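You operate a simulated robot arm through the tools that you are given. There is no shell and no other tool.

Carry out the task below with a simulated robot arm. There is one attempt and no reset: what you move stays moved.

JOB
Put the small red ring on P1, the yellow one on P2, and screw the black knob tight into P1.

Only the result counts: the job must be done as asked and must still hold three seconds after the hand-in. Knocking over, shifting, dropping, spilling or breaking anything else fails it.

ROBOT AND FRAMES
A 6-joint arm with a two-finger parallel gripper, fixed in place. Base frame: the origin is at the foot of the arm, x ahead of it, y to its left, z up; the work surface is at about z = 0. Units: m, degrees, N and s.
With the tool pointing down near the work surface it reaches from about 0.16 to 0.42 m from the base axis. Its first joint turns from -66.0 to 66.0 degrees. Payload 1.57 kg.
The TCP is the grasp point between the finger pads, 0.03 m short of the fingertips. In the tool frame z runs along the fingers and y along their closing line. The gripper opens to 0.08 m. The fingers are 0.017 m wide and 0.012 m thick; the gripper's body (0.04 by 0.082 m) begins 0.08 m behind the TCP.
Orientation is told as [roll, pitch, yaw] about the base's x, y, z axes, in that order, counted from this pose: with the fingers straight down and closing along the base's y, the tool's x points along the base's -x, its y along +y and its z along -z.

CONTROLS
- The arm moves only by the tool step_arm. Its argument "motion" is a list of rows, each an object (a shift or turn left out is 0, a gripper value left out holds the last) with "angular": the turn, a rotation vector about the tool's x, y, z in degrees, a list of three; "delta_pos": the shift along the tool's x, y, z in m, a list of three; "fingers": the opening, from 0 (shut) to 1 (fully open). In form: [{"angular": [wx, wy, wz], "delta_pos": [x, y, z], "fingers": fingers}, ...]. A call has 1 to 20 rows; each row shifts and turns the commanded pose from where the row before left it, along the tool's axes as they then stand. A row lasts 0.2 s, in which the tool goes at most 0.05 m and 8.6 degrees; a call with a longer step from one row to the next is refused whole, and so is a gripper value outside its range. A pose out of reach is approached as far as the arm can. The call stops where the force on the tool passes 40 N (or 10 N more than at its start, if that is more) or the arm is blocked; 0.2 s more then pass. Each finger travels about 0.153 m/s and halts on what it meets, pressing with about 35 N; the grip force reading is that of the motor and also rises with nothing between the fingers. The clock runs only during rows and for 0.2 s after the last one: add rows that do not move to give the fingers time. The reply holds the time, the measured pose of the TCP, the force on the tool along the base axes, the opening and the grip force, in the units named above and with some noise, with the torque about the TCP (base axes, N m) and any sound that the robot's microphone picked up.
- Cameras (640 x 400 px; columns grow to the right, rows downward): "scene" is fixed at [0.0567, -0.3315, 0.4248]; the picture's right is [0.79, -0.62, 0.00], its down [-0.35, -0.44, -0.83] and it looks along [0.51, 0.65, -0.56] (base axes); focal length 288 px, centre (320, 200). "wrist" rides on the gripper at [0.072, -0.007, -0.122] in the tool frame; the picture's right is [0.09, 1.00, 0.00], its down [-0.84, 0.08, -0.54] and it looks along [-0.54, 0.05, 0.84] (tool axes); focal length 238 px, centre (320, 200). There is no depth. A picture from a camera that has moved, and an enlarged one, comes with that camera's place and axes in the base frame and with its lens.
- snapshot(camera): a new picture of that camera. The clock stands still meanwhile.
- inspect(camera, box): a new picture of the part [left, top, right, bottom] of that camera's present view, enlarged. The clock stands still meanwhile.
- job_done(): hands the job in; it is judged then, once.

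Places have to be worked out from the pictures, the camera data and where the tool is seen. Open the gripper and draw the arm clear of the work before you hand the job in, unless the task says otherwise.

The tools are called as a command line: name --argument value ..., lists and objects as JSON in quotes. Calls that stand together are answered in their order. step_arm: Moves the arm, as the interface text tells. Its arguments: {"type":"object","properties":{"motion":{"type":"array","items":{"type":"object","properties":{"angular":{"type":"array","items":{"type":"number"}},"delta_pos":{"type":"array","items":{"type":"number"}},"fingers":{"type":"number"}}}}},"required":["motion"]} The other tools are called the same way: snapshot (camera) takes a picture; inspect (camera, box) takes an enlarged picture of a part of a camera's view; job_done () hands the job in.

At the start:

```text
time: 0.0
eef_pos: [0.2074, -0.0958, 0.2772]
orientation: [0.0, -0.1, 0.0]
wrist_force: [0.1, 0.5, -1.0]
torque: [-0.03, 0.0, 0.05]
opening: 0.0799
gripper_force: 0.1
```

scene: 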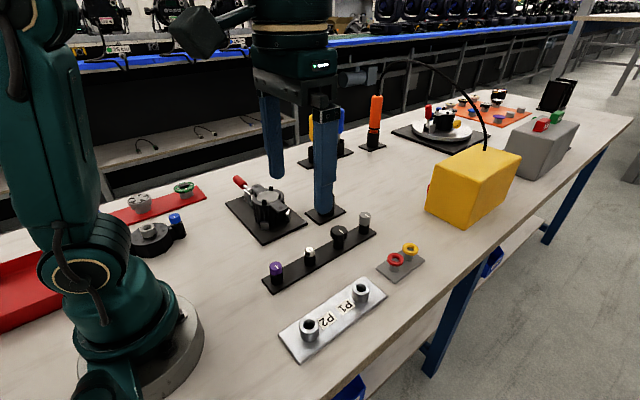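
wrist: 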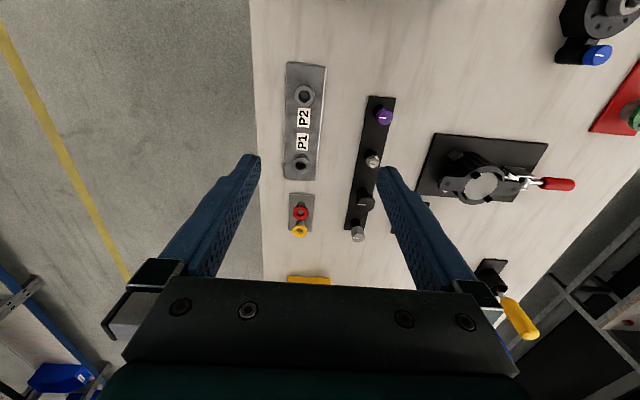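

The scene shows a silver plate with posts P1 and P2, a small plate with red and yellow rings, and a rack of knobs. I'll enlarge these areas to locate them precisely.

inspect --camera "scene" --box '[250, 200, 450, 360]'

inspect --camera "wrist" --box '[260, 50, 440, 260]'

```text
2.50 times, centred on (350, 280) of scene
camera zoom: at [0.0567, -0.3315, 0.4248], right [0.79, -0.62, 0.0], down [-0.35, -0.44, -0.83], along [0.51, 0.65, -0.56], focal length 720 px, centre (245, 0)
```

zoom: 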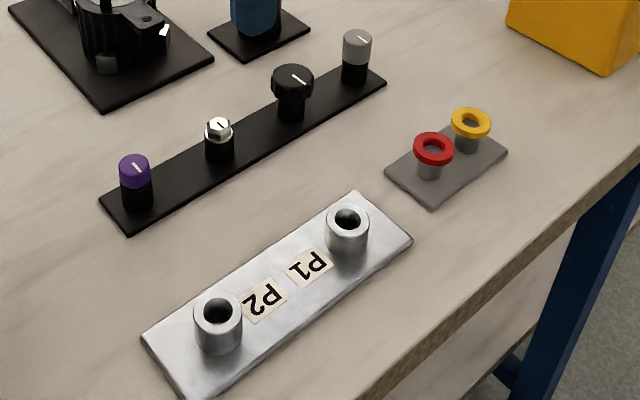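

```text
1.90 times, centred on (350, 155) of wrist
camera zoom: at [0.1363, -0.1027, 0.3986], right [-0.09, 1.0, 0.0], down [0.84, 0.08, 0.54], along [0.54, 0.05, -0.84], focal length 454 px, centre (263, 286)
```

zoom: 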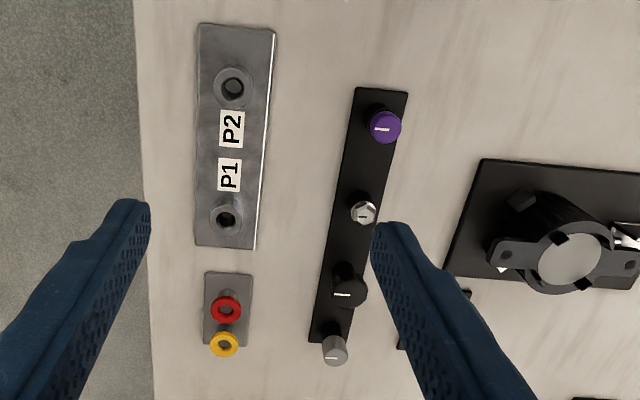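

The posts seem to lie around x≈0.30 (P1) and x≈0.196 (P2), y≈-0.12; the rings around x≈0.405 and 0.45, y≈-0.114. I'll look at other parts of the scene to rule out other candidates before moving.

inspect --camera "scene" --box '[360, 70, 600, 220]'

inspect --camera "scene" --box '[90, 140, 310, 280]'

inspect --camera "scene" --box '[250, 200, 390, 290]'

inspect --camera "scene" --box '[360, 230, 440, 285]'

inspect --camera "scene" --box '[280, 265, 400, 360]'

```text
2.67 times, centred on (480, 145) of scene
camera zoom: at [0.0567, -0.3315, 0.4248], right [0.79, -0.62, 0.0], down [-0.35, -0.44, -0.83], along [0.51, 0.65, -0.56], focal length 768 px, centre (-107, 347)
```

zoom: 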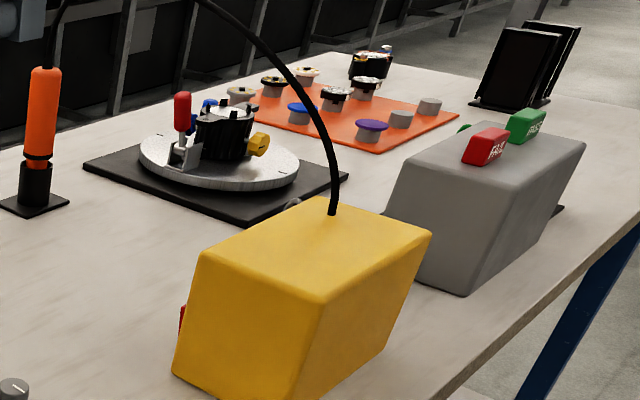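

```text
2.86 times, centred on (200, 210) of scene
camera zoom: at [0.0567, -0.3315, 0.4248], right [0.79, -0.62, 0.0], down [-0.35, -0.44, -0.83], along [0.51, 0.65, -0.56], focal length 823 px, centre (663, 171)
```

zoom: 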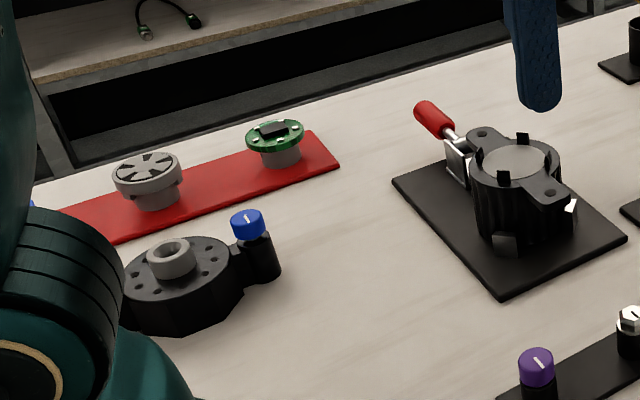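

```text
4.44 times, centred on (320, 245) of scene
camera zoom: at [0.0567, -0.3315, 0.4248], right [0.79, -0.62, 0.0], down [-0.35, -0.44, -0.83], along [0.51, 0.65, -0.56], focal length 1281 px, centre (320, 0)
```

zoom: 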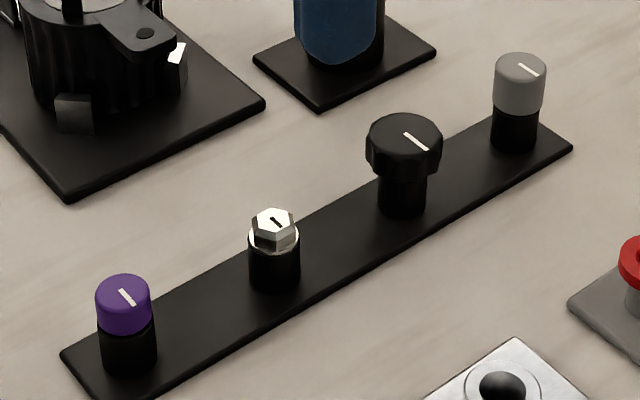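

```text
7.27 times, centred on (400, 258) of scene
camera zoom: at [0.0567, -0.3315, 0.4248], right [0.79, -0.62, 0.0], down [-0.35, -0.44, -0.83], along [0.51, 0.65, -0.56], focal length 2096 px, centre (-262, -218)
```

zoom: 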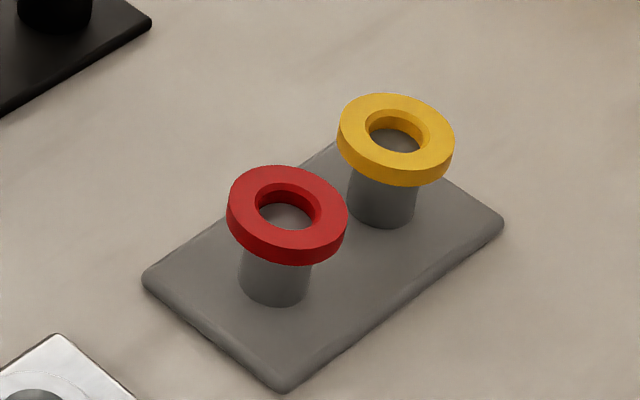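

```text
4.21 times, centred on (340, 312) of scene
camera zoom: at [0.0567, -0.3315, 0.4248], right [0.79, -0.62, 0.0], down [-0.35, -0.44, -0.83], along [0.51, 0.65, -0.56], focal length 1213 px, centre (236, -274)
```

zoom: 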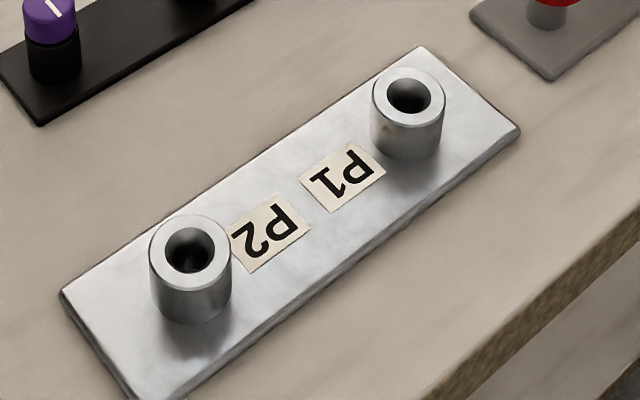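

Both rings are flat washers (about 31 mm outside, 17 mm hole) lying on thin pegs, and P1/P2 are hollow posts of about 30 mm. I'll move to a hover between the rings and P1 for a closer wrist view.

step_arm --motion '[{"delta_pos": [-0.03, -0.004, 0.026], "fingers": 1}, {"delta_pos": [-0.03, -0.004, 0.026]}, {"delta_pos": [-0.03, -0.004, 0.026]}, {"delta_pos": [-0.03, -0.004, 0.026]}, {"delta_pos": [-0.03, -0.004, 0.026]}, {"delta_pos": [0, 0, 0]}, {"delta_pos": [0, 0, 0]}]'

snapshot --camera "wrist"

snapshot --camera "scene"

```text
time: 1.6
eef_pos: [0.3584, -0.116, 0.148]
orientation: [0.0, 0.0, 0.1]
wrist_force: [0.9, 0.6, 0.9]
torque: [0.0, 0.0, 0.01]
opening: 0.0798
gripper_force: 0.1
```

```text
taken
camera wrist: at [0.2866, -0.1229, 0.2683], right [-0.09, 1.0, 0.0], down [0.84, 0.08, 0.54], along [0.54, 0.05, -0.84], focal length 238 px, centre (320, 200)
```

wrist: 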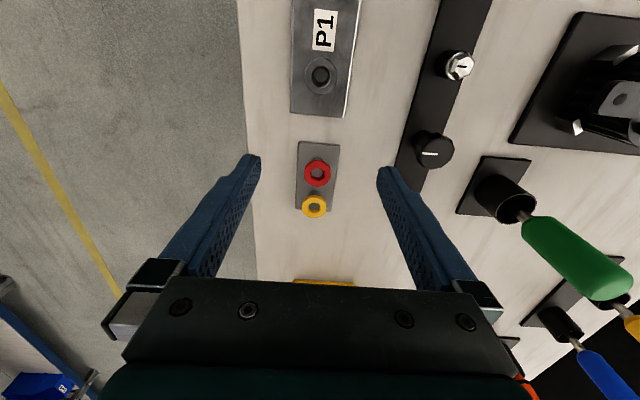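

```text
taken
```

scene: 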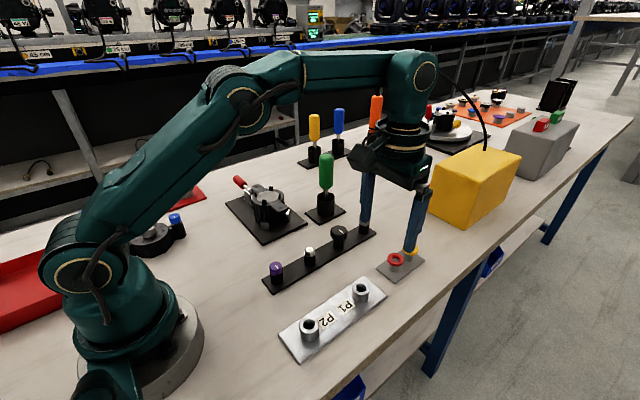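

I have a closer view now; I'll enlarge the rings and P1 in the wrist picture.

inspect --camera "wrist" --box '[240, 40, 400, 240]'

inspect --camera "wrist" --box '[280, 140, 360, 230]'

inspect --camera "wrist" --box '[390, 100, 490, 200]'

```text
2.00 times, centred on (320, 140) of wrist
camera zoom: at [0.2866, -0.1229, 0.2683], right [-0.09, 1.0, 0.0], down [0.84, 0.08, 0.54], along [0.54, 0.05, -0.84], focal length 477 px, centre (320, 320)
```

zoom: 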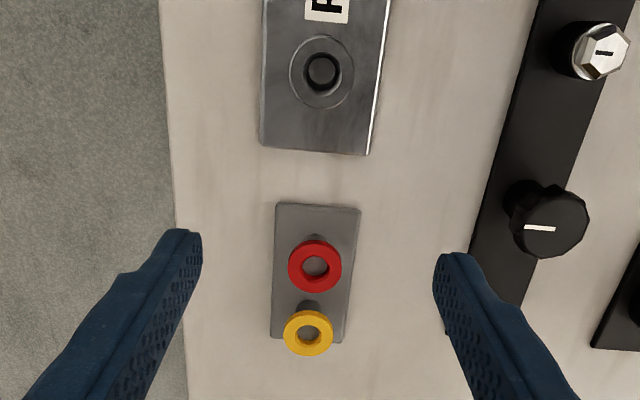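

```text
4.44 times, centred on (320, 185) of wrist
camera zoom: at [0.2866, -0.1229, 0.2683], right [-0.09, 1.0, 0.0], down [0.84, 0.08, 0.54], along [0.54, 0.05, -0.84], focal length 1059 px, centre (320, 267)
```

zoom: 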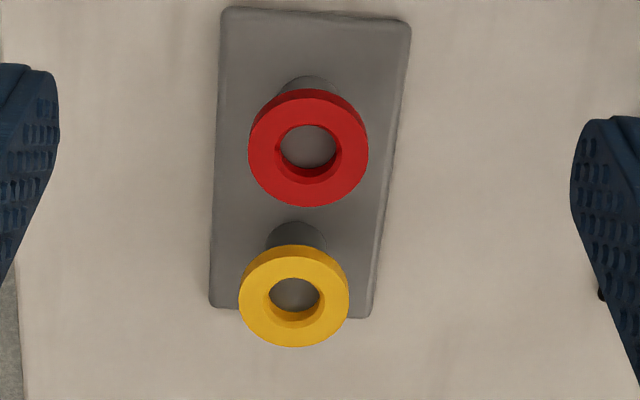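

```text
4.00 times, centred on (440, 150) of wrist
camera zoom: at [0.2866, -0.1229, 0.2683], right [-0.09, 1.0, 0.0], down [0.84, 0.08, 0.54], along [0.54, 0.05, -0.84], focal length 953 px, centre (-160, 400)
```

zoom: 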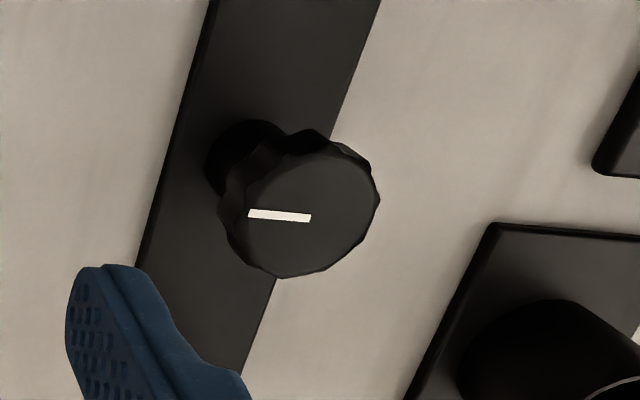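

The two cameras agree on the red ring at about (0.4035, -0.116), top at z≈0.031, and yellow at (0.448, -0.116). I'll move above the red ring, still well clear, to see whether the vertical pose reaches.

step_arm --motion '[{"delta_pos": [-0.0225, 0, 0.022], "fingers": 0.7}, {"delta_pos": [-0.0225, 0, 0.022]}, {"delta_pos": [0, 0, 0]}, {"delta_pos": [0, 0, 0]}]'

snapshot --camera "wrist"

inspect --camera "wrist" --box '[250, 120, 390, 220]'

inspect --camera "scene" --box '[350, 180, 470, 290]'

```text
time: 2.6
eef_pos: [0.3895, -0.1153, 0.1097]
orientation: [0.0, 0.1, 0.0]
wrist_force: [-0.2, 0.5, 0.0]
torque: [0.01, -0.02, 0.03]
opening: 0.0562
gripper_force: 0.1
out of reach, approached as far as the arm can: row 2
```

```text
taken
camera wrist: at [0.3176, -0.1219, 0.2304], right [-0.09, 1.0, 0.0], down [0.84, 0.08, 0.54], along [0.54, 0.05, -0.84], focal length 238 px, centre (320, 200)
```

wrist: 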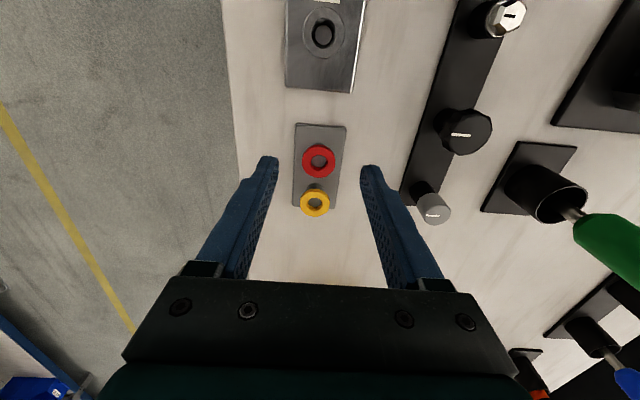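

```text
4.00 times, centred on (320, 170) of wrist
camera zoom: at [0.3176, -0.1219, 0.2304], right [-0.09, 1.0, 0.0], down [0.84, 0.08, 0.54], along [0.54, 0.05, -0.84], focal length 953 px, centre (320, 320)
```

zoom: 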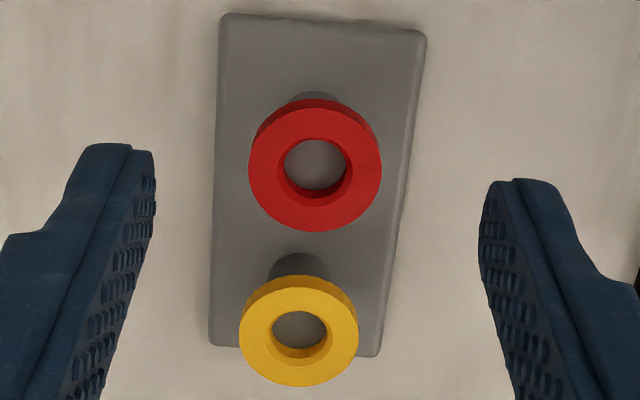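

```text
3.64 times, centred on (410, 235) of scene
camera zoom: at [0.0567, -0.3315, 0.4248], right [0.79, -0.62, 0.0], down [-0.35, -0.44, -0.83], along [0.51, 0.65, -0.56], focal length 1048 px, centre (-7, 73)
```

zoom: 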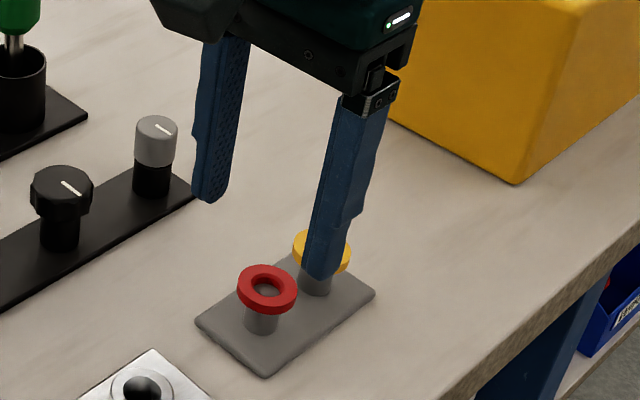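

Straight down falls just short here, so I'll tilt the fingers outward by about 8.6° (about the closing axis, so the pads stay parallel to the ring's sides) and hover over the red ring.

step_arm --motion '[{"angular": [0, -8.6, 0], "delta_pos": [0, 0, 0], "fingers": 0.7}, {"delta_pos": [0, 0, 0]}, {"delta_pos": [0, 0, 0]}]'

```text
time: 3.4
eef_pos: [0.4045, -0.117, 0.1143]
orientation: [0.1, -5.9, 0.2]
wrist_force: [0.0, 1.2, 0.4]
torque: [-0.03, 0.0, -0.03]
opening: 0.0559
gripper_force: 0.0
out of reach, approached as far as the arm can: row 1
```

The pose was only partly reached (5.9° tilt) this high; reach grows lower down, so I'll go straight down about 3 cm and read the pose.

step_arm --motion '[{"delta_pos": [0.0065, 0, 0.0294]}, {"delta_pos": [0, 0, 0]}, {"delta_pos": [0, 0, 0]}]'

inspect --camera "scene" --box '[350, 180, 470, 290]'

inspect --camera "wrist" --box '[250, 120, 390, 220]'

```text
time: 4.2
eef_pos: [0.3876, -0.1144, 0.0789]
orientation: [0.0, -8.8, 0.0]
wrist_force: [0.1, -0.8, 0.3]
torque: [0.0, 0.04, 0.03]
opening: 0.0562
gripper_force: 0.0
```

```text
3.64 times, centred on (410, 235) of scene
camera zoom: at [0.0567, -0.3315, 0.4248], right [0.79, -0.62, 0.0], down [-0.35, -0.44, -0.83], along [0.51, 0.65, -0.56], focal length 1048 px, centre (-7, 73)
```

zoom: 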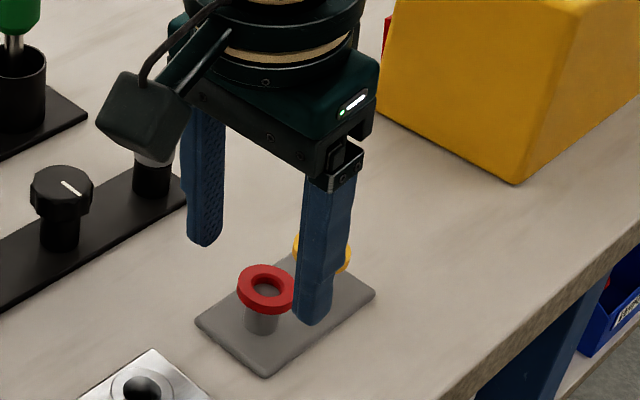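

```text
4.00 times, centred on (320, 170) of wrist
camera zoom: at [0.2981, -0.1217, 0.1877], right [-0.09, 1.0, -0.01], down [0.75, 0.08, 0.66], along [0.66, 0.05, -0.75], focal length 953 px, centre (320, 320)
```

zoom: 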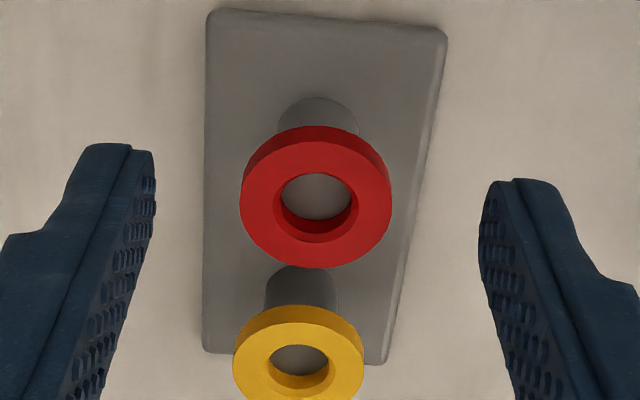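

The ring's centre now comes out at (0.4055, -0.1146) and about 30 mm across. I'll move to have the fingertips just around the ring's top half and check the heights in the scene camera before closing.

step_arm --motion '[{"delta_pos": [-0.0112, 0, 0.0106]}, {"delta_pos": [0.0013, 0, 0.0109]}, {"delta_pos": [0, 0, 0]}, {"delta_pos": [0, 0, 0]}]'

inspect --camera "scene" --box '[360, 210, 440, 290]'

inspect --camera "wrist" --box '[250, 120, 390, 220]'

```text
time: 5.2
eef_pos: [0.4009, -0.1162, 0.0595]
orientation: [0.0, -8.7, -0.1]
wrist_force: [0.6, -0.5, 0.8]
torque: [-0.02, -0.01, 0.0]
opening: 0.056
gripper_force: 0.1
```

```text
5.00 times, centred on (400, 250) of scene
camera zoom: at [0.0567, -0.3315, 0.4248], right [0.79, -0.62, 0.0], down [-0.35, -0.44, -0.83], along [0.51, 0.65, -0.56], focal length 1441 px, centre (-80, -50)
```

zoom: 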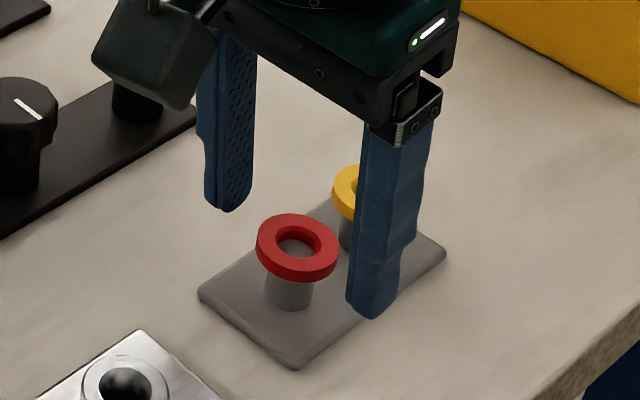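

```text
4.00 times, centred on (320, 170) of wrist
camera zoom: at [0.3112, -0.1214, 0.1681], right [-0.09, 1.0, -0.01], down [0.75, 0.08, 0.66], along [0.66, 0.05, -0.75], focal length 953 px, centre (320, 320)
```

zoom: 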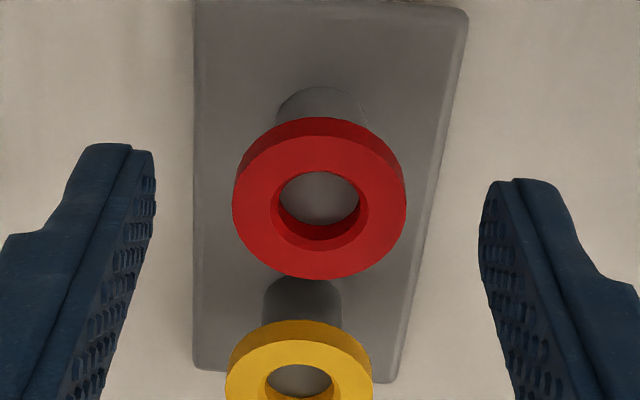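

The fingertips are level with the ring's upper face. I'll shift 1.5 mm outward and lower 3.3 mm so the tips end at the ring's lower face, then close on it.

step_arm --motion '[{"delta_pos": [-0.001, -0.0004, 0.0035]}, {"delta_pos": [0, 0, 0]}]'

inspect --camera "scene" --box '[370, 225, 430, 275]'

inspect --camera "wrist" --box '[250, 120, 390, 220]'

```text
time: 5.8
eef_pos: [0.4027, -0.1158, 0.0552]
orientation: [0.1, -8.6, 0.0]
wrist_force: [0.1, -0.2, 0.5]
torque: [0.0, 0.03, 0.03]
opening: 0.056
gripper_force: 0.0
```

```text
8.00 times, centred on (400, 250) of scene
camera zoom: at [0.0567, -0.3315, 0.4248], right [0.79, -0.62, 0.0], down [-0.35, -0.44, -0.83], along [0.51, 0.65, -0.56], focal length 2305 px, centre (-320, -200)
```

zoom: 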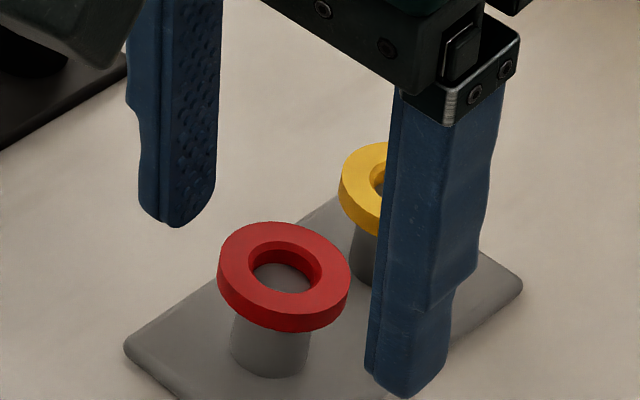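

```text
4.00 times, centred on (320, 170) of wrist
camera zoom: at [0.3128, -0.1218, 0.1647], right [-0.09, 1.0, -0.01], down [0.75, 0.08, 0.66], along [0.66, 0.05, -0.75], focal length 953 px, centre (320, 320)
```

zoom: 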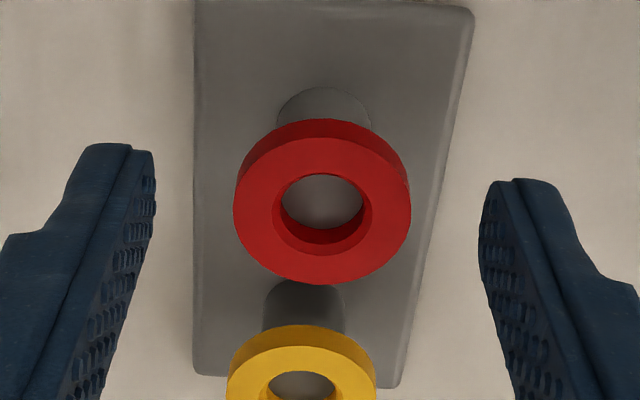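

The tips look level with or slightly below the ring's lower face and centred on it. I'll close the fingers on the ring now.

step_arm --motion '[{"fingers": 0.45}, {"fingers": 0.3}, {"fingers": 0.2}, {"fingers": 0.2}]'

inspect --camera "scene" --box '[370, 225, 430, 275]'

inspect --camera "wrist" --box '[250, 120, 390, 220]'

```text
time: 6.8
eef_pos: [0.4024, -0.1163, 0.0552]
orientation: [0.0, -8.6, 0.0]
wrist_force: [-0.9, -0.3, -1.2]
torque: [-0.04, 0.0, -0.03]
opening: 0.0264
gripper_force: 34.9
```

```text
8.00 times, centred on (400, 250) of scene
camera zoom: at [0.0567, -0.3315, 0.4248], right [0.79, -0.62, 0.0], down [-0.35, -0.44, -0.83], along [0.51, 0.65, -0.56], focal length 2305 px, centre (-320, -200)
```

zoom: 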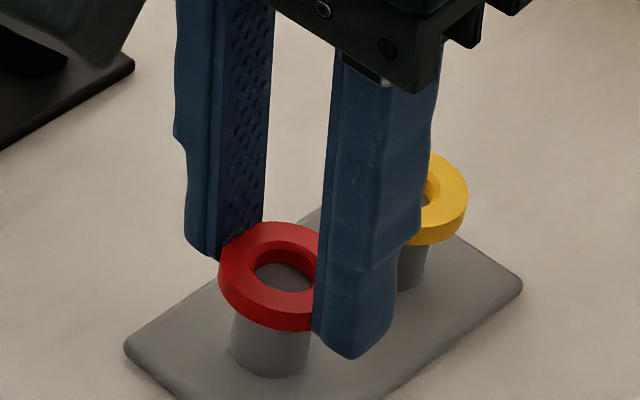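

```text
4.00 times, centred on (320, 170) of wrist
camera zoom: at [0.3127, -0.1218, 0.1648], right [-0.09, 1.0, -0.01], down [0.75, 0.08, 0.66], along [0.66, 0.05, -0.75], focal length 953 px, centre (320, 320)
```

zoom: 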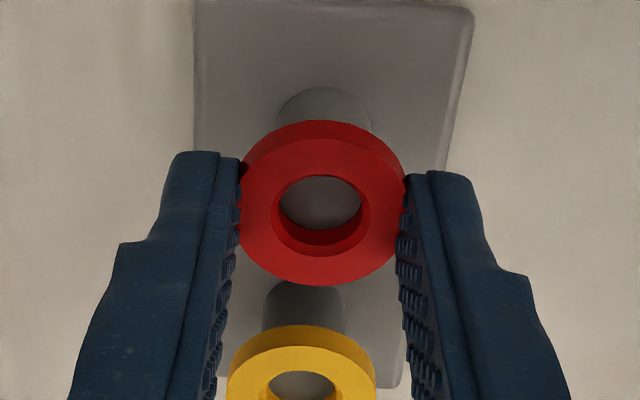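

The ring is gripped (34.9 N). I'll lift it 2 cm straight up first and verify it came along.

step_arm --motion '[{"delta_pos": [-0.0015, 0, -0.0099]}, {"delta_pos": [-0.0016, 0, -0.0099]}, {"delta_pos": [0, 0, 0]}]'

inspect --camera "scene" --box '[360, 205, 440, 285]'

inspect --camera "wrist" --box '[250, 120, 390, 220]'

```text
time: 7.6
eef_pos: [0.403, -0.115, 0.077]
orientation: [-0.1, -8.6, 0.0]
wrist_force: [0.1, 0.3, -0.6]
torque: [-0.02, -0.03, 0.0]
opening: 0.0267
gripper_force: 34.9
```

```text
5.00 times, centred on (400, 245) of scene
camera zoom: at [0.0567, -0.3315, 0.4248], right [0.79, -0.62, 0.0], down [-0.35, -0.44, -0.83], along [0.51, 0.65, -0.56], focal length 1441 px, centre (-80, -25)
```

zoom: 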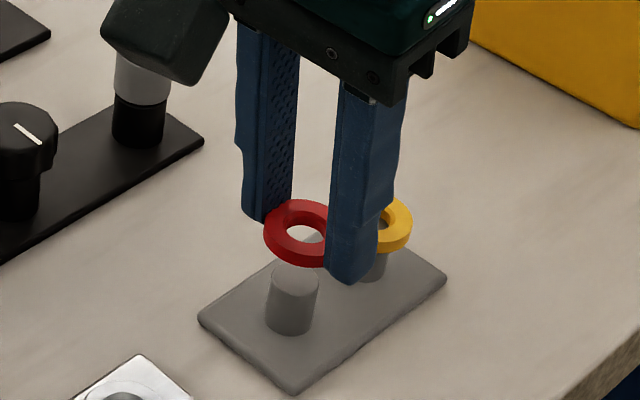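

```text
4.00 times, centred on (320, 170) of wrist
camera zoom: at [0.3126, -0.1218, 0.1851], right [-0.09, 1.0, -0.01], down [0.75, 0.08, 0.66], along [0.66, 0.05, -0.75], focal length 953 px, centre (320, 320)
```

zoom: 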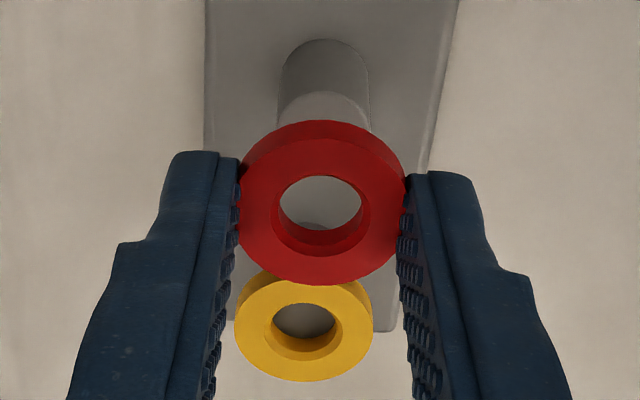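

The ring came up level in the grip. I'll now carry it to hover about 2–3 cm above P1 and then compare ring and post in both cameras.

step_arm --motion '[{"delta_pos": [0.0237, -0.0013, -0.0068]}, {"delta_pos": [0.0237, -0.0013, -0.0068]}, {"delta_pos": [0.0237, -0.0013, -0.0068]}, {"delta_pos": [0.0237, -0.0013, -0.0068]}, {"delta_pos": [0, 0, 0]}, {"delta_pos": [0, 0, 0]}]'

inspect --camera "scene" --box '[320, 230, 400, 310]'

inspect --camera "wrist" --box '[250, 100, 390, 220]'

```text
time: 9.0
eef_pos: [0.3032, -0.1211, 0.0877]
orientation: [0.0, -8.6, 0.0]
wrist_force: [0.3, 0.1, 0.4]
torque: [0.0, 0.0, 0.0]
opening: 0.0265
gripper_force: 34.3
```

```text
5.00 times, centred on (360, 270) of scene
camera zoom: at [0.0567, -0.3315, 0.4248], right [0.79, -0.62, 0.0], down [-0.35, -0.44, -0.83], along [0.51, 0.65, -0.56], focal length 1441 px, centre (120, -150)
```

zoom: 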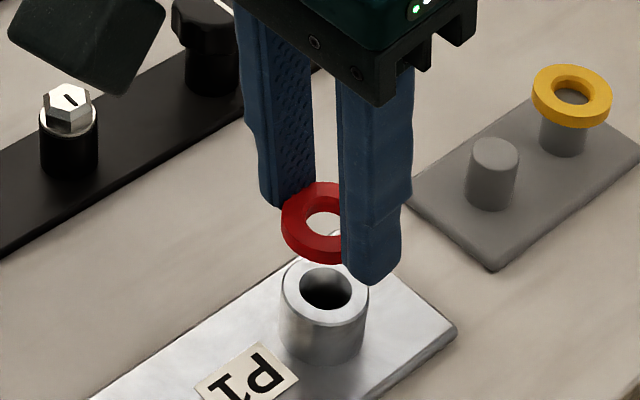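

```text
3.33 times, centred on (320, 160) of wrist
camera zoom: at [0.2139, -0.1271, 0.1973], right [-0.09, 1.0, -0.01], down [0.75, 0.08, 0.66], along [0.66, 0.05, -0.75], focal length 794 px, centre (320, 333)
```

zoom: 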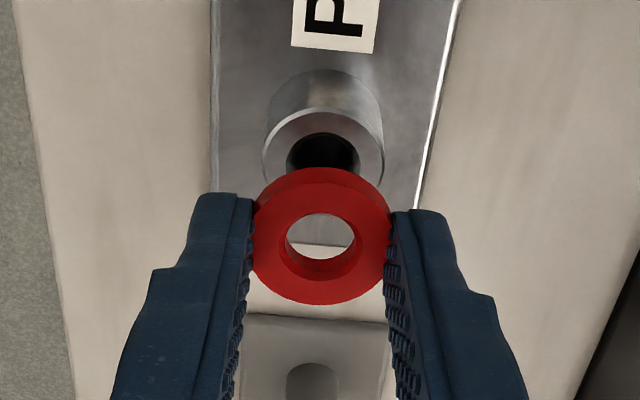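

The ring hovers roughly above P1: it is a bit too far inward (about 2–3 mm) by the scene camera. I'll go down 18 mm with a small outward correction and re-compare closer to the post.

step_arm --motion '[{"delta_pos": [0.0004, 0.0003, 0.009]}, {"delta_pos": [0.0003, 0.0002, 0.0091]}, {"delta_pos": [0, 0, 0]}, {"delta_pos": [0, 0, 0]}]'

inspect --camera "scene" --box '[335, 260, 395, 310]'

inspect --camera "wrist" --box '[270, 120, 370, 200]'

```text
time: 10.0
eef_pos: [0.3049, -0.1193, 0.0705]
orientation: [0.0, -8.6, 0.0]
wrist_force: [-0.7, -0.3, -0.6]
torque: [-0.01, 0.04, 0.0]
opening: 0.0268
gripper_force: 35.1
```

```text
8.00 times, centred on (365, 285) of scene
camera zoom: at [0.0567, -0.3315, 0.4248], right [0.79, -0.62, 0.0], down [-0.35, -0.44, -0.83], along [0.51, 0.65, -0.56], focal length 2305 px, centre (-40, -480)
```

zoom: 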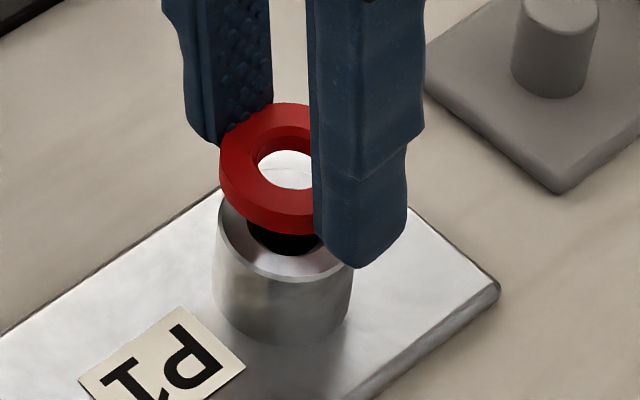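

```text
5.00 times, centred on (320, 160) of wrist
camera zoom: at [0.2164, -0.1266, 0.1795], right [-0.09, 1.0, -0.01], down [0.75, 0.08, 0.66], along [0.66, 0.05, -0.75], focal length 1192 px, centre (320, 400)
```

zoom: 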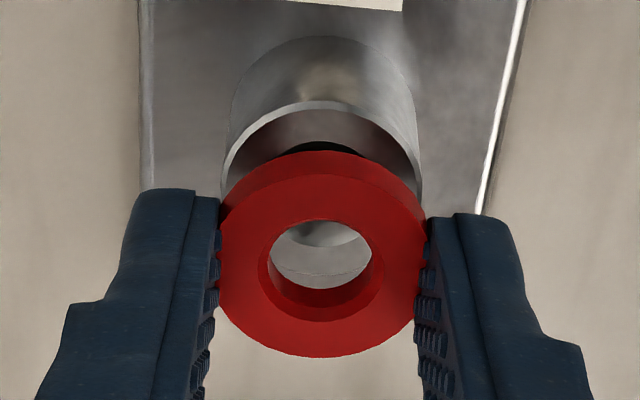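

Ring and post now line up in both views (within about half a millimetre), with a gap near 15 mm. I'll lower 10 mm straight down and check again.

step_arm --motion '[{"delta_pos": [0.00075, 0, 0.00495]}, {"delta_pos": [0.00075, 0, 0.00495]}, {"delta_pos": [0, 0, 0]}, {"delta_pos": [0, 0, 0]}]'

inspect --camera "scene" --box '[335, 260, 395, 310]'

inspect --camera "wrist" --box '[270, 120, 370, 200]'

```text
time: 11.0
eef_pos: [0.3066, -0.1212, 0.0595]
orientation: [0.1, -8.6, 0.0]
wrist_force: [-0.5, 0.3, -0.3]
torque: [-0.01, -0.03, 0.01]
opening: 0.0266
gripper_force: 35.3
```

```text
8.00 times, centred on (365, 285) of scene
camera zoom: at [0.0567, -0.3315, 0.4248], right [0.79, -0.62, 0.0], down [-0.35, -0.44, -0.83], along [0.51, 0.65, -0.56], focal length 2305 px, centre (-40, -480)
```

zoom: 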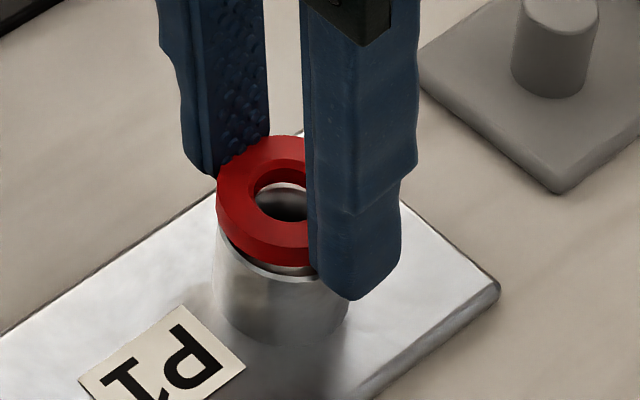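

```text
5.00 times, centred on (320, 160) of wrist
camera zoom: at [0.2164, -0.1264, 0.1692], right [-0.09, 1.0, -0.01], down [0.75, 0.08, 0.66], along [0.66, 0.05, -0.75], focal length 1192 px, centre (320, 400)
```

zoom: 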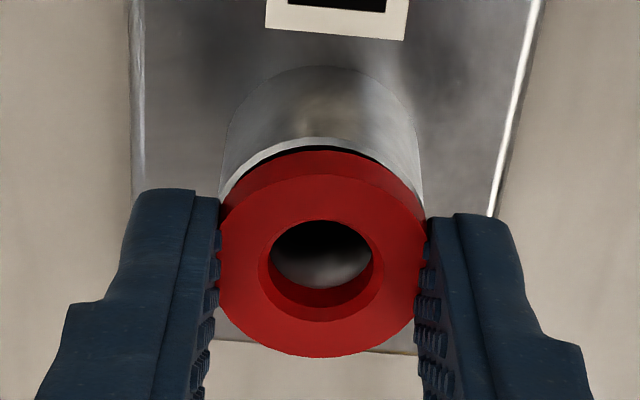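

Only about 4–5 mm of gap remains and the ring still sits concentric over P1. I'll lower 3 mm, then creep down in small steps watching the force.

step_arm --motion '[{"delta_pos": [0.0005, 0, 0.001]}, {"delta_pos": [0.0002, 0, 0.001]}, {"delta_pos": [0.0001, 0, 0.001]}, {"delta_pos": [0, 0, 0]}]'

inspect --camera "scene" --box '[335, 260, 395, 310]'

inspect --camera "wrist" --box '[270, 120, 370, 200]'

```text
time: 12.0
eef_pos: [0.3059, -0.1208, 0.0574]
orientation: [0.1, -8.5, 0.0]
wrist_force: [-0.4, -0.1, -1.2]
torque: [0.02, -0.01, 0.01]
opening: 0.0263
gripper_force: 34.5
```

```text
8.00 times, centred on (365, 285) of scene
camera zoom: at [0.0567, -0.3315, 0.4248], right [0.79, -0.62, 0.0], down [-0.35, -0.44, -0.83], along [0.51, 0.65, -0.56], focal length 2305 px, centre (-40, -480)
```

zoom: 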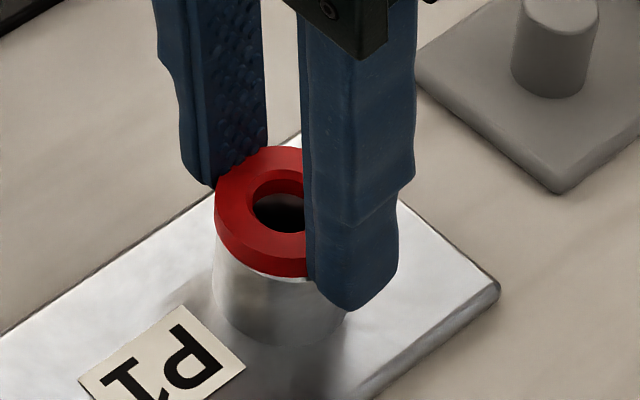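

```text
5.00 times, centred on (320, 160) of wrist
camera zoom: at [0.2162, -0.1264, 0.166], right [-0.09, 1.0, -0.01], down [0.75, 0.08, 0.66], along [0.66, 0.05, -0.75], focal length 1192 px, centre (320, 400)
```

zoom: 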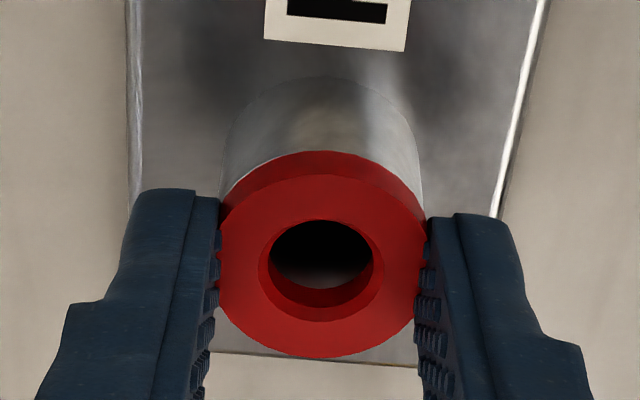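

Ring is nearly touching. I'll zoom in hard on both views to judge the residual gap and centring.

inspect --camera "scene" --box '[355, 274, 385, 304]'

inspect --camera "wrist" --box '[295, 130, 345, 195]'

```text
13.33 times, centred on (370, 289) of scene
camera zoom: at [0.0567, -0.3315, 0.4248], right [0.79, -0.62, 0.0], down [-0.35, -0.44, -0.83], along [0.51, 0.65, -0.56], focal length 3842 px, centre (-347, -987)
```

zoom: 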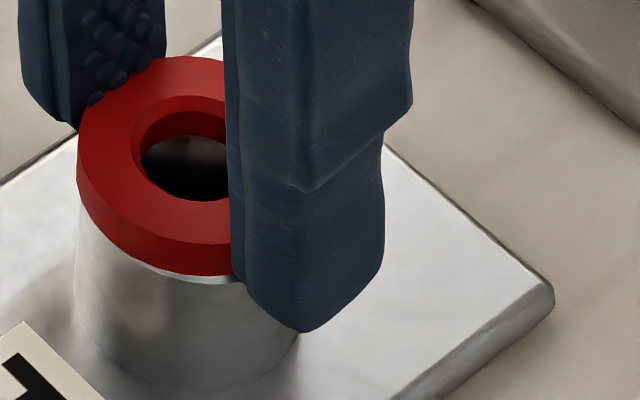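

```text
6.15 times, centred on (320, 162) of wrist
camera zoom: at [0.2162, -0.1264, 0.166], right [-0.09, 1.0, -0.01], down [0.75, 0.08, 0.66], along [0.66, 0.05, -0.75], focal length 1467 px, centre (320, 431)
```

zoom: 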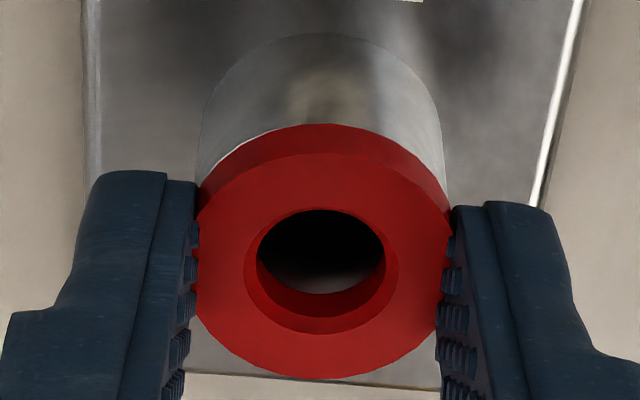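

Tiny bright slivers of P1's rim show on the -y side, so the ring is perhaps 0.4 mm off toward +y. I'll correct by that and creep down another 1 mm.

step_arm --motion '[{"delta_pos": [0.0003, -0.0004, 0]}, {"delta_pos": [0.0001, 0, 0.0005]}, {"delta_pos": [0.0001, 0, 0.0005]}, {"delta_pos": [0, 0, 0]}]'

inspect --camera "scene" --box '[355, 274, 385, 304]'

inspect --camera "wrist" --box '[295, 130, 345, 195]'

```text
time: 13.0
eef_pos: [0.3036, -0.1204, 0.0557]
orientation: [0.1, -8.5, 0.0]
wrist_force: [-0.4, 0.0, 0.0]
torque: [-0.02, 0.01, -0.02]
opening: 0.0268
gripper_force: 34.9
```

```text
13.33 times, centred on (370, 289) of scene
camera zoom: at [0.0567, -0.3315, 0.4248], right [0.79, -0.62, 0.0], down [-0.35, -0.44, -0.83], along [0.51, 0.65, -0.56], focal length 3842 px, centre (-347, -987)
```

zoom: 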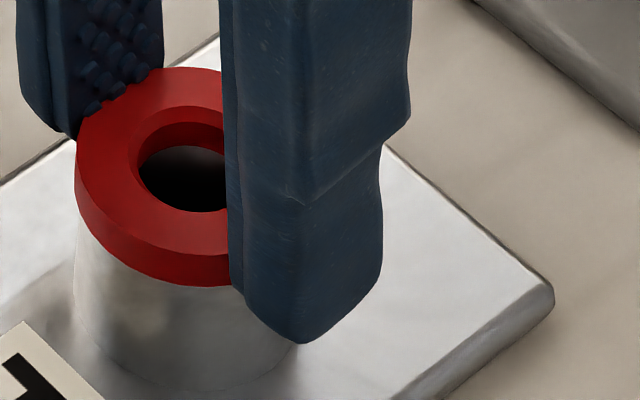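

```text
6.15 times, centred on (320, 162) of wrist
camera zoom: at [0.2156, -0.1269, 0.1649], right [-0.09, 1.0, -0.01], down [0.75, 0.08, 0.66], along [0.66, 0.05, -0.75], focal length 1467 px, centre (320, 431)
```

zoom: 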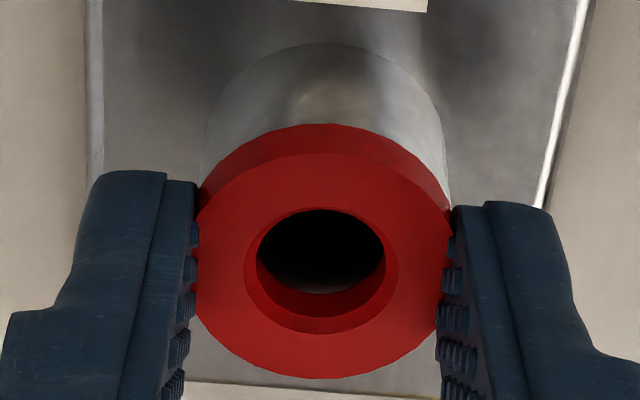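

No contact force yet and the ring now hides the post rim evenly. I'll keep creeping down 1 mm.

step_arm --motion '[{"delta_pos": [0.0001, 0, 0.0005]}, {"delta_pos": [0.0001, 0, 0.0005]}, {"delta_pos": [0, 0, 0]}]'

inspect --camera "scene" --box '[355, 274, 385, 304]'

```text
time: 13.8
eef_pos: [0.3055, -0.1211, 0.0545]
orientation: [0.0, -8.6, 0.0]
wrist_force: [-8.1, 3.3, 18.7]
torque: [0.22, 0.19, 0.01]
opening: 0.027
gripper_force: 34.7
```

```text
13.33 times, centred on (370, 289) of scene
camera zoom: at [0.0566, -0.3315, 0.4248], right [0.79, -0.62, 0.0], down [-0.35, -0.44, -0.83], along [0.51, 0.65, -0.56], focal length 3842 px, centre (-347, -987)
```

zoom: 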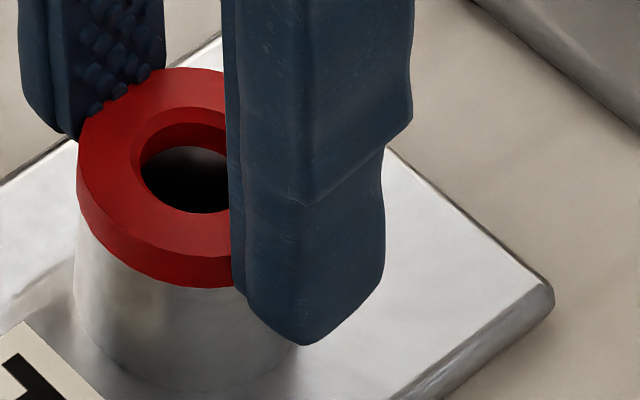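

Contact: about 19 N up, so the ring is seated on P1. I'll back off 0.4 mm to relieve the load, then open slightly to release.

step_arm --motion '[{"delta_pos": [-0.0001, 0, -0.0004]}, {"delta_pos": [0, 0, 0]}]'

```text
time: 14.4
eef_pos: [0.307, -0.1204, 0.0554]
orientation: [0.1, -8.5, 0.0]
wrist_force: [-4.5, 0.7, 9.1]
torque: [0.1, 0.12, -0.01]
opening: 0.0267
gripper_force: 35.4
```

step_arm --motion '[{"delta_pos": [-0.0001, 0, -0.0003]}, {"delta_pos": [0, 0, 0]}]'

```text
time: 15.0
eef_pos: [0.3055, -0.1197, 0.0564]
orientation: [0.0, -8.6, 0.0]
wrist_force: [0.5, 0.1, 0.1]
torque: [0.03, -0.02, -0.02]
opening: 0.0266
gripper_force: 35.0
```

The load is back to about zero with the ring just on the post. I'll open the fingers gently to release it and check.

step_arm --motion '[{"fingers": 0.36}, {"fingers": 0.42}, {"fingers": 0.55}, {"delta_pos": [0, 0, 0]}]'

inspect --camera "scene" --box '[355, 274, 385, 304]'

inspect --camera "wrist" --box '[295, 130, 345, 195]'

```text
time: 16.0
eef_pos: [0.3056, -0.1202, 0.0549]
orientation: [0.0, -8.5, 0.0]
wrist_force: [-0.1, 0.8, 0.0]
torque: [0.02, -0.02, 0.02]
opening: 0.0439
gripper_force: 0.0
```

```text
13.33 times, centred on (370, 289) of scene
camera zoom: at [0.0567, -0.3315, 0.4248], right [0.79, -0.62, 0.0], down [-0.35, -0.44, -0.83], along [0.51, 0.65, -0.56], focal length 3842 px, centre (-347, -987)
```

zoom: 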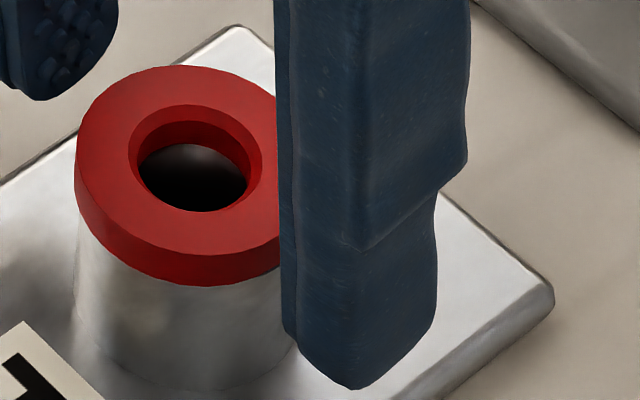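

```text
6.15 times, centred on (320, 162) of wrist
camera zoom: at [0.2159, -0.1267, 0.1647], right [-0.09, 1.0, -0.01], down [0.75, 0.08, 0.66], along [0.66, 0.05, -0.75], focal length 1467 px, centre (320, 431)
```

zoom: 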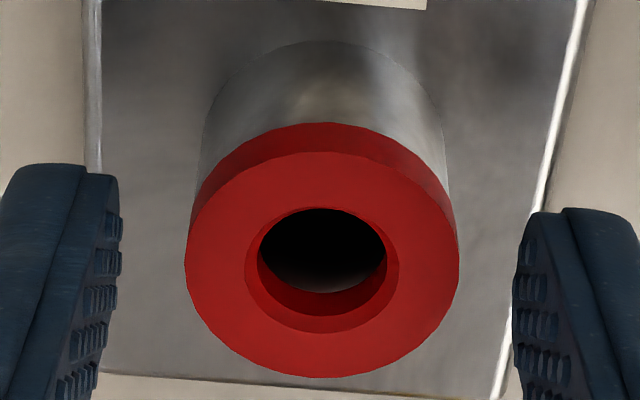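

The red ring sits centred and flush on P1. I'll rise straight up, then tilt another 8.6° outward for the farther yellow ring.

step_arm --motion '[{"delta_pos": [-0.003, 0, -0.0197]}, {"delta_pos": [-0.003, 0, -0.0197]}, {"angular": [0, -8.6, 0]}, {"delta_pos": [0, 0, 0]}, {"delta_pos": [0, 0, 0]}]'

inspect --camera "scene" --box '[340, 255, 400, 305]'

snapshot --camera "wrist"

```text
time: 17.2
eef_pos: [0.3052, -0.1184, 0.0952]
orientation: [0.0, -17.4, 0.0]
wrist_force: [0.1, -0.4, -1.3]
torque: [0.02, 0.04, 0.04]
opening: 0.044
gripper_force: 0.0
```

```text
8.00 times, centred on (370, 280) of scene
camera zoom: at [0.0567, -0.3315, 0.4248], right [0.79, -0.62, 0.0], down [-0.35, -0.44, -0.83], along [0.51, 0.65, -0.56], focal length 2305 px, centre (-80, -440)
```

zoom: 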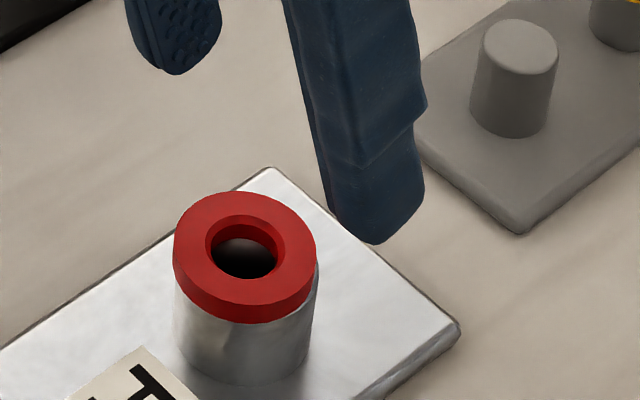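

```text
taken
camera wrist: at [0.2003, -0.1266, 0.1897], right [-0.09, 1.0, -0.03], down [0.64, 0.08, 0.77], along [0.76, 0.05, -0.64], focal length 238 px, centre (320, 200)
```

wrist: 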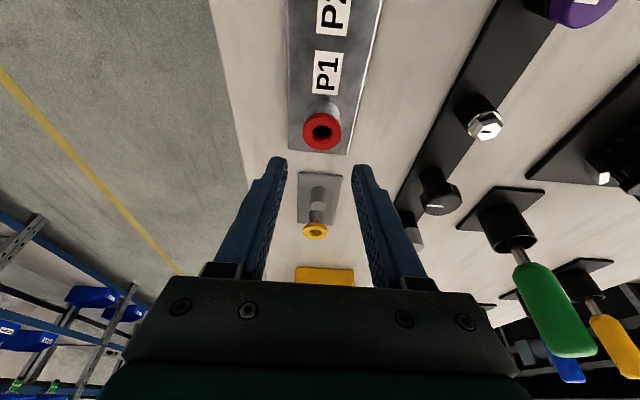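

Red ring is well seated. Next I'll move out to hover above the yellow ring, fingers at 44 mm opening, with tips about 2 cm above it.

step_arm --motion '[{"delta_pos": [-0.0318, 0.001, 0.0131]}, {"delta_pos": [-0.0318, 0.001, 0.0131]}, {"delta_pos": [-0.0318, 0.001, 0.0131]}, {"delta_pos": [-0.0318, 0.001, 0.0131], "fingers": 0.65}, {"delta_pos": [0, 0, 0]}, {"delta_pos": [0, 0, 0]}]'

inspect --camera "scene" --box '[370, 200, 450, 280]'

inspect --camera "wrist" --box '[250, 100, 390, 220]'

```text
time: 18.6
eef_pos: [0.4422, -0.1155, 0.0825]
orientation: [0.0, -17.2, 0.0]
wrist_force: [-0.4, 0.6, 1.0]
torque: [0.02, 0.01, -0.03]
opening: 0.0521
gripper_force: 0.0
```

```text
5.00 times, centred on (410, 240) of scene
camera zoom: at [0.0567, -0.3315, 0.4248], right [0.79, -0.62, 0.0], down [-0.35, -0.44, -0.83], along [0.51, 0.65, -0.56], focal length 1441 px, centre (-130, 0)
```

zoom: 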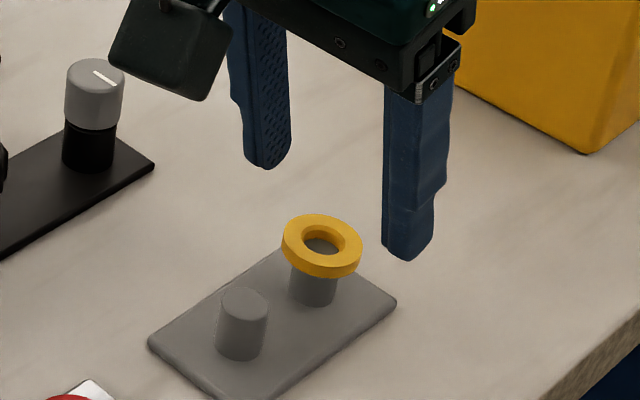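

```text
3.33 times, centred on (320, 160) of wrist
camera zoom: at [0.3371, -0.1222, 0.1778], right [-0.09, 1.0, -0.03], down [0.64, 0.08, 0.77], along [0.76, 0.05, -0.64], focal length 794 px, centre (320, 333)
```

zoom: 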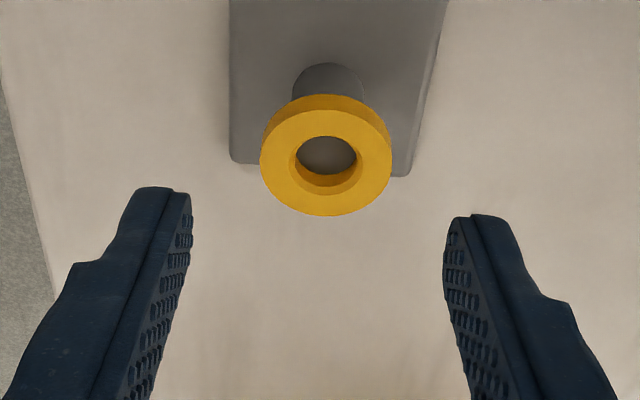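

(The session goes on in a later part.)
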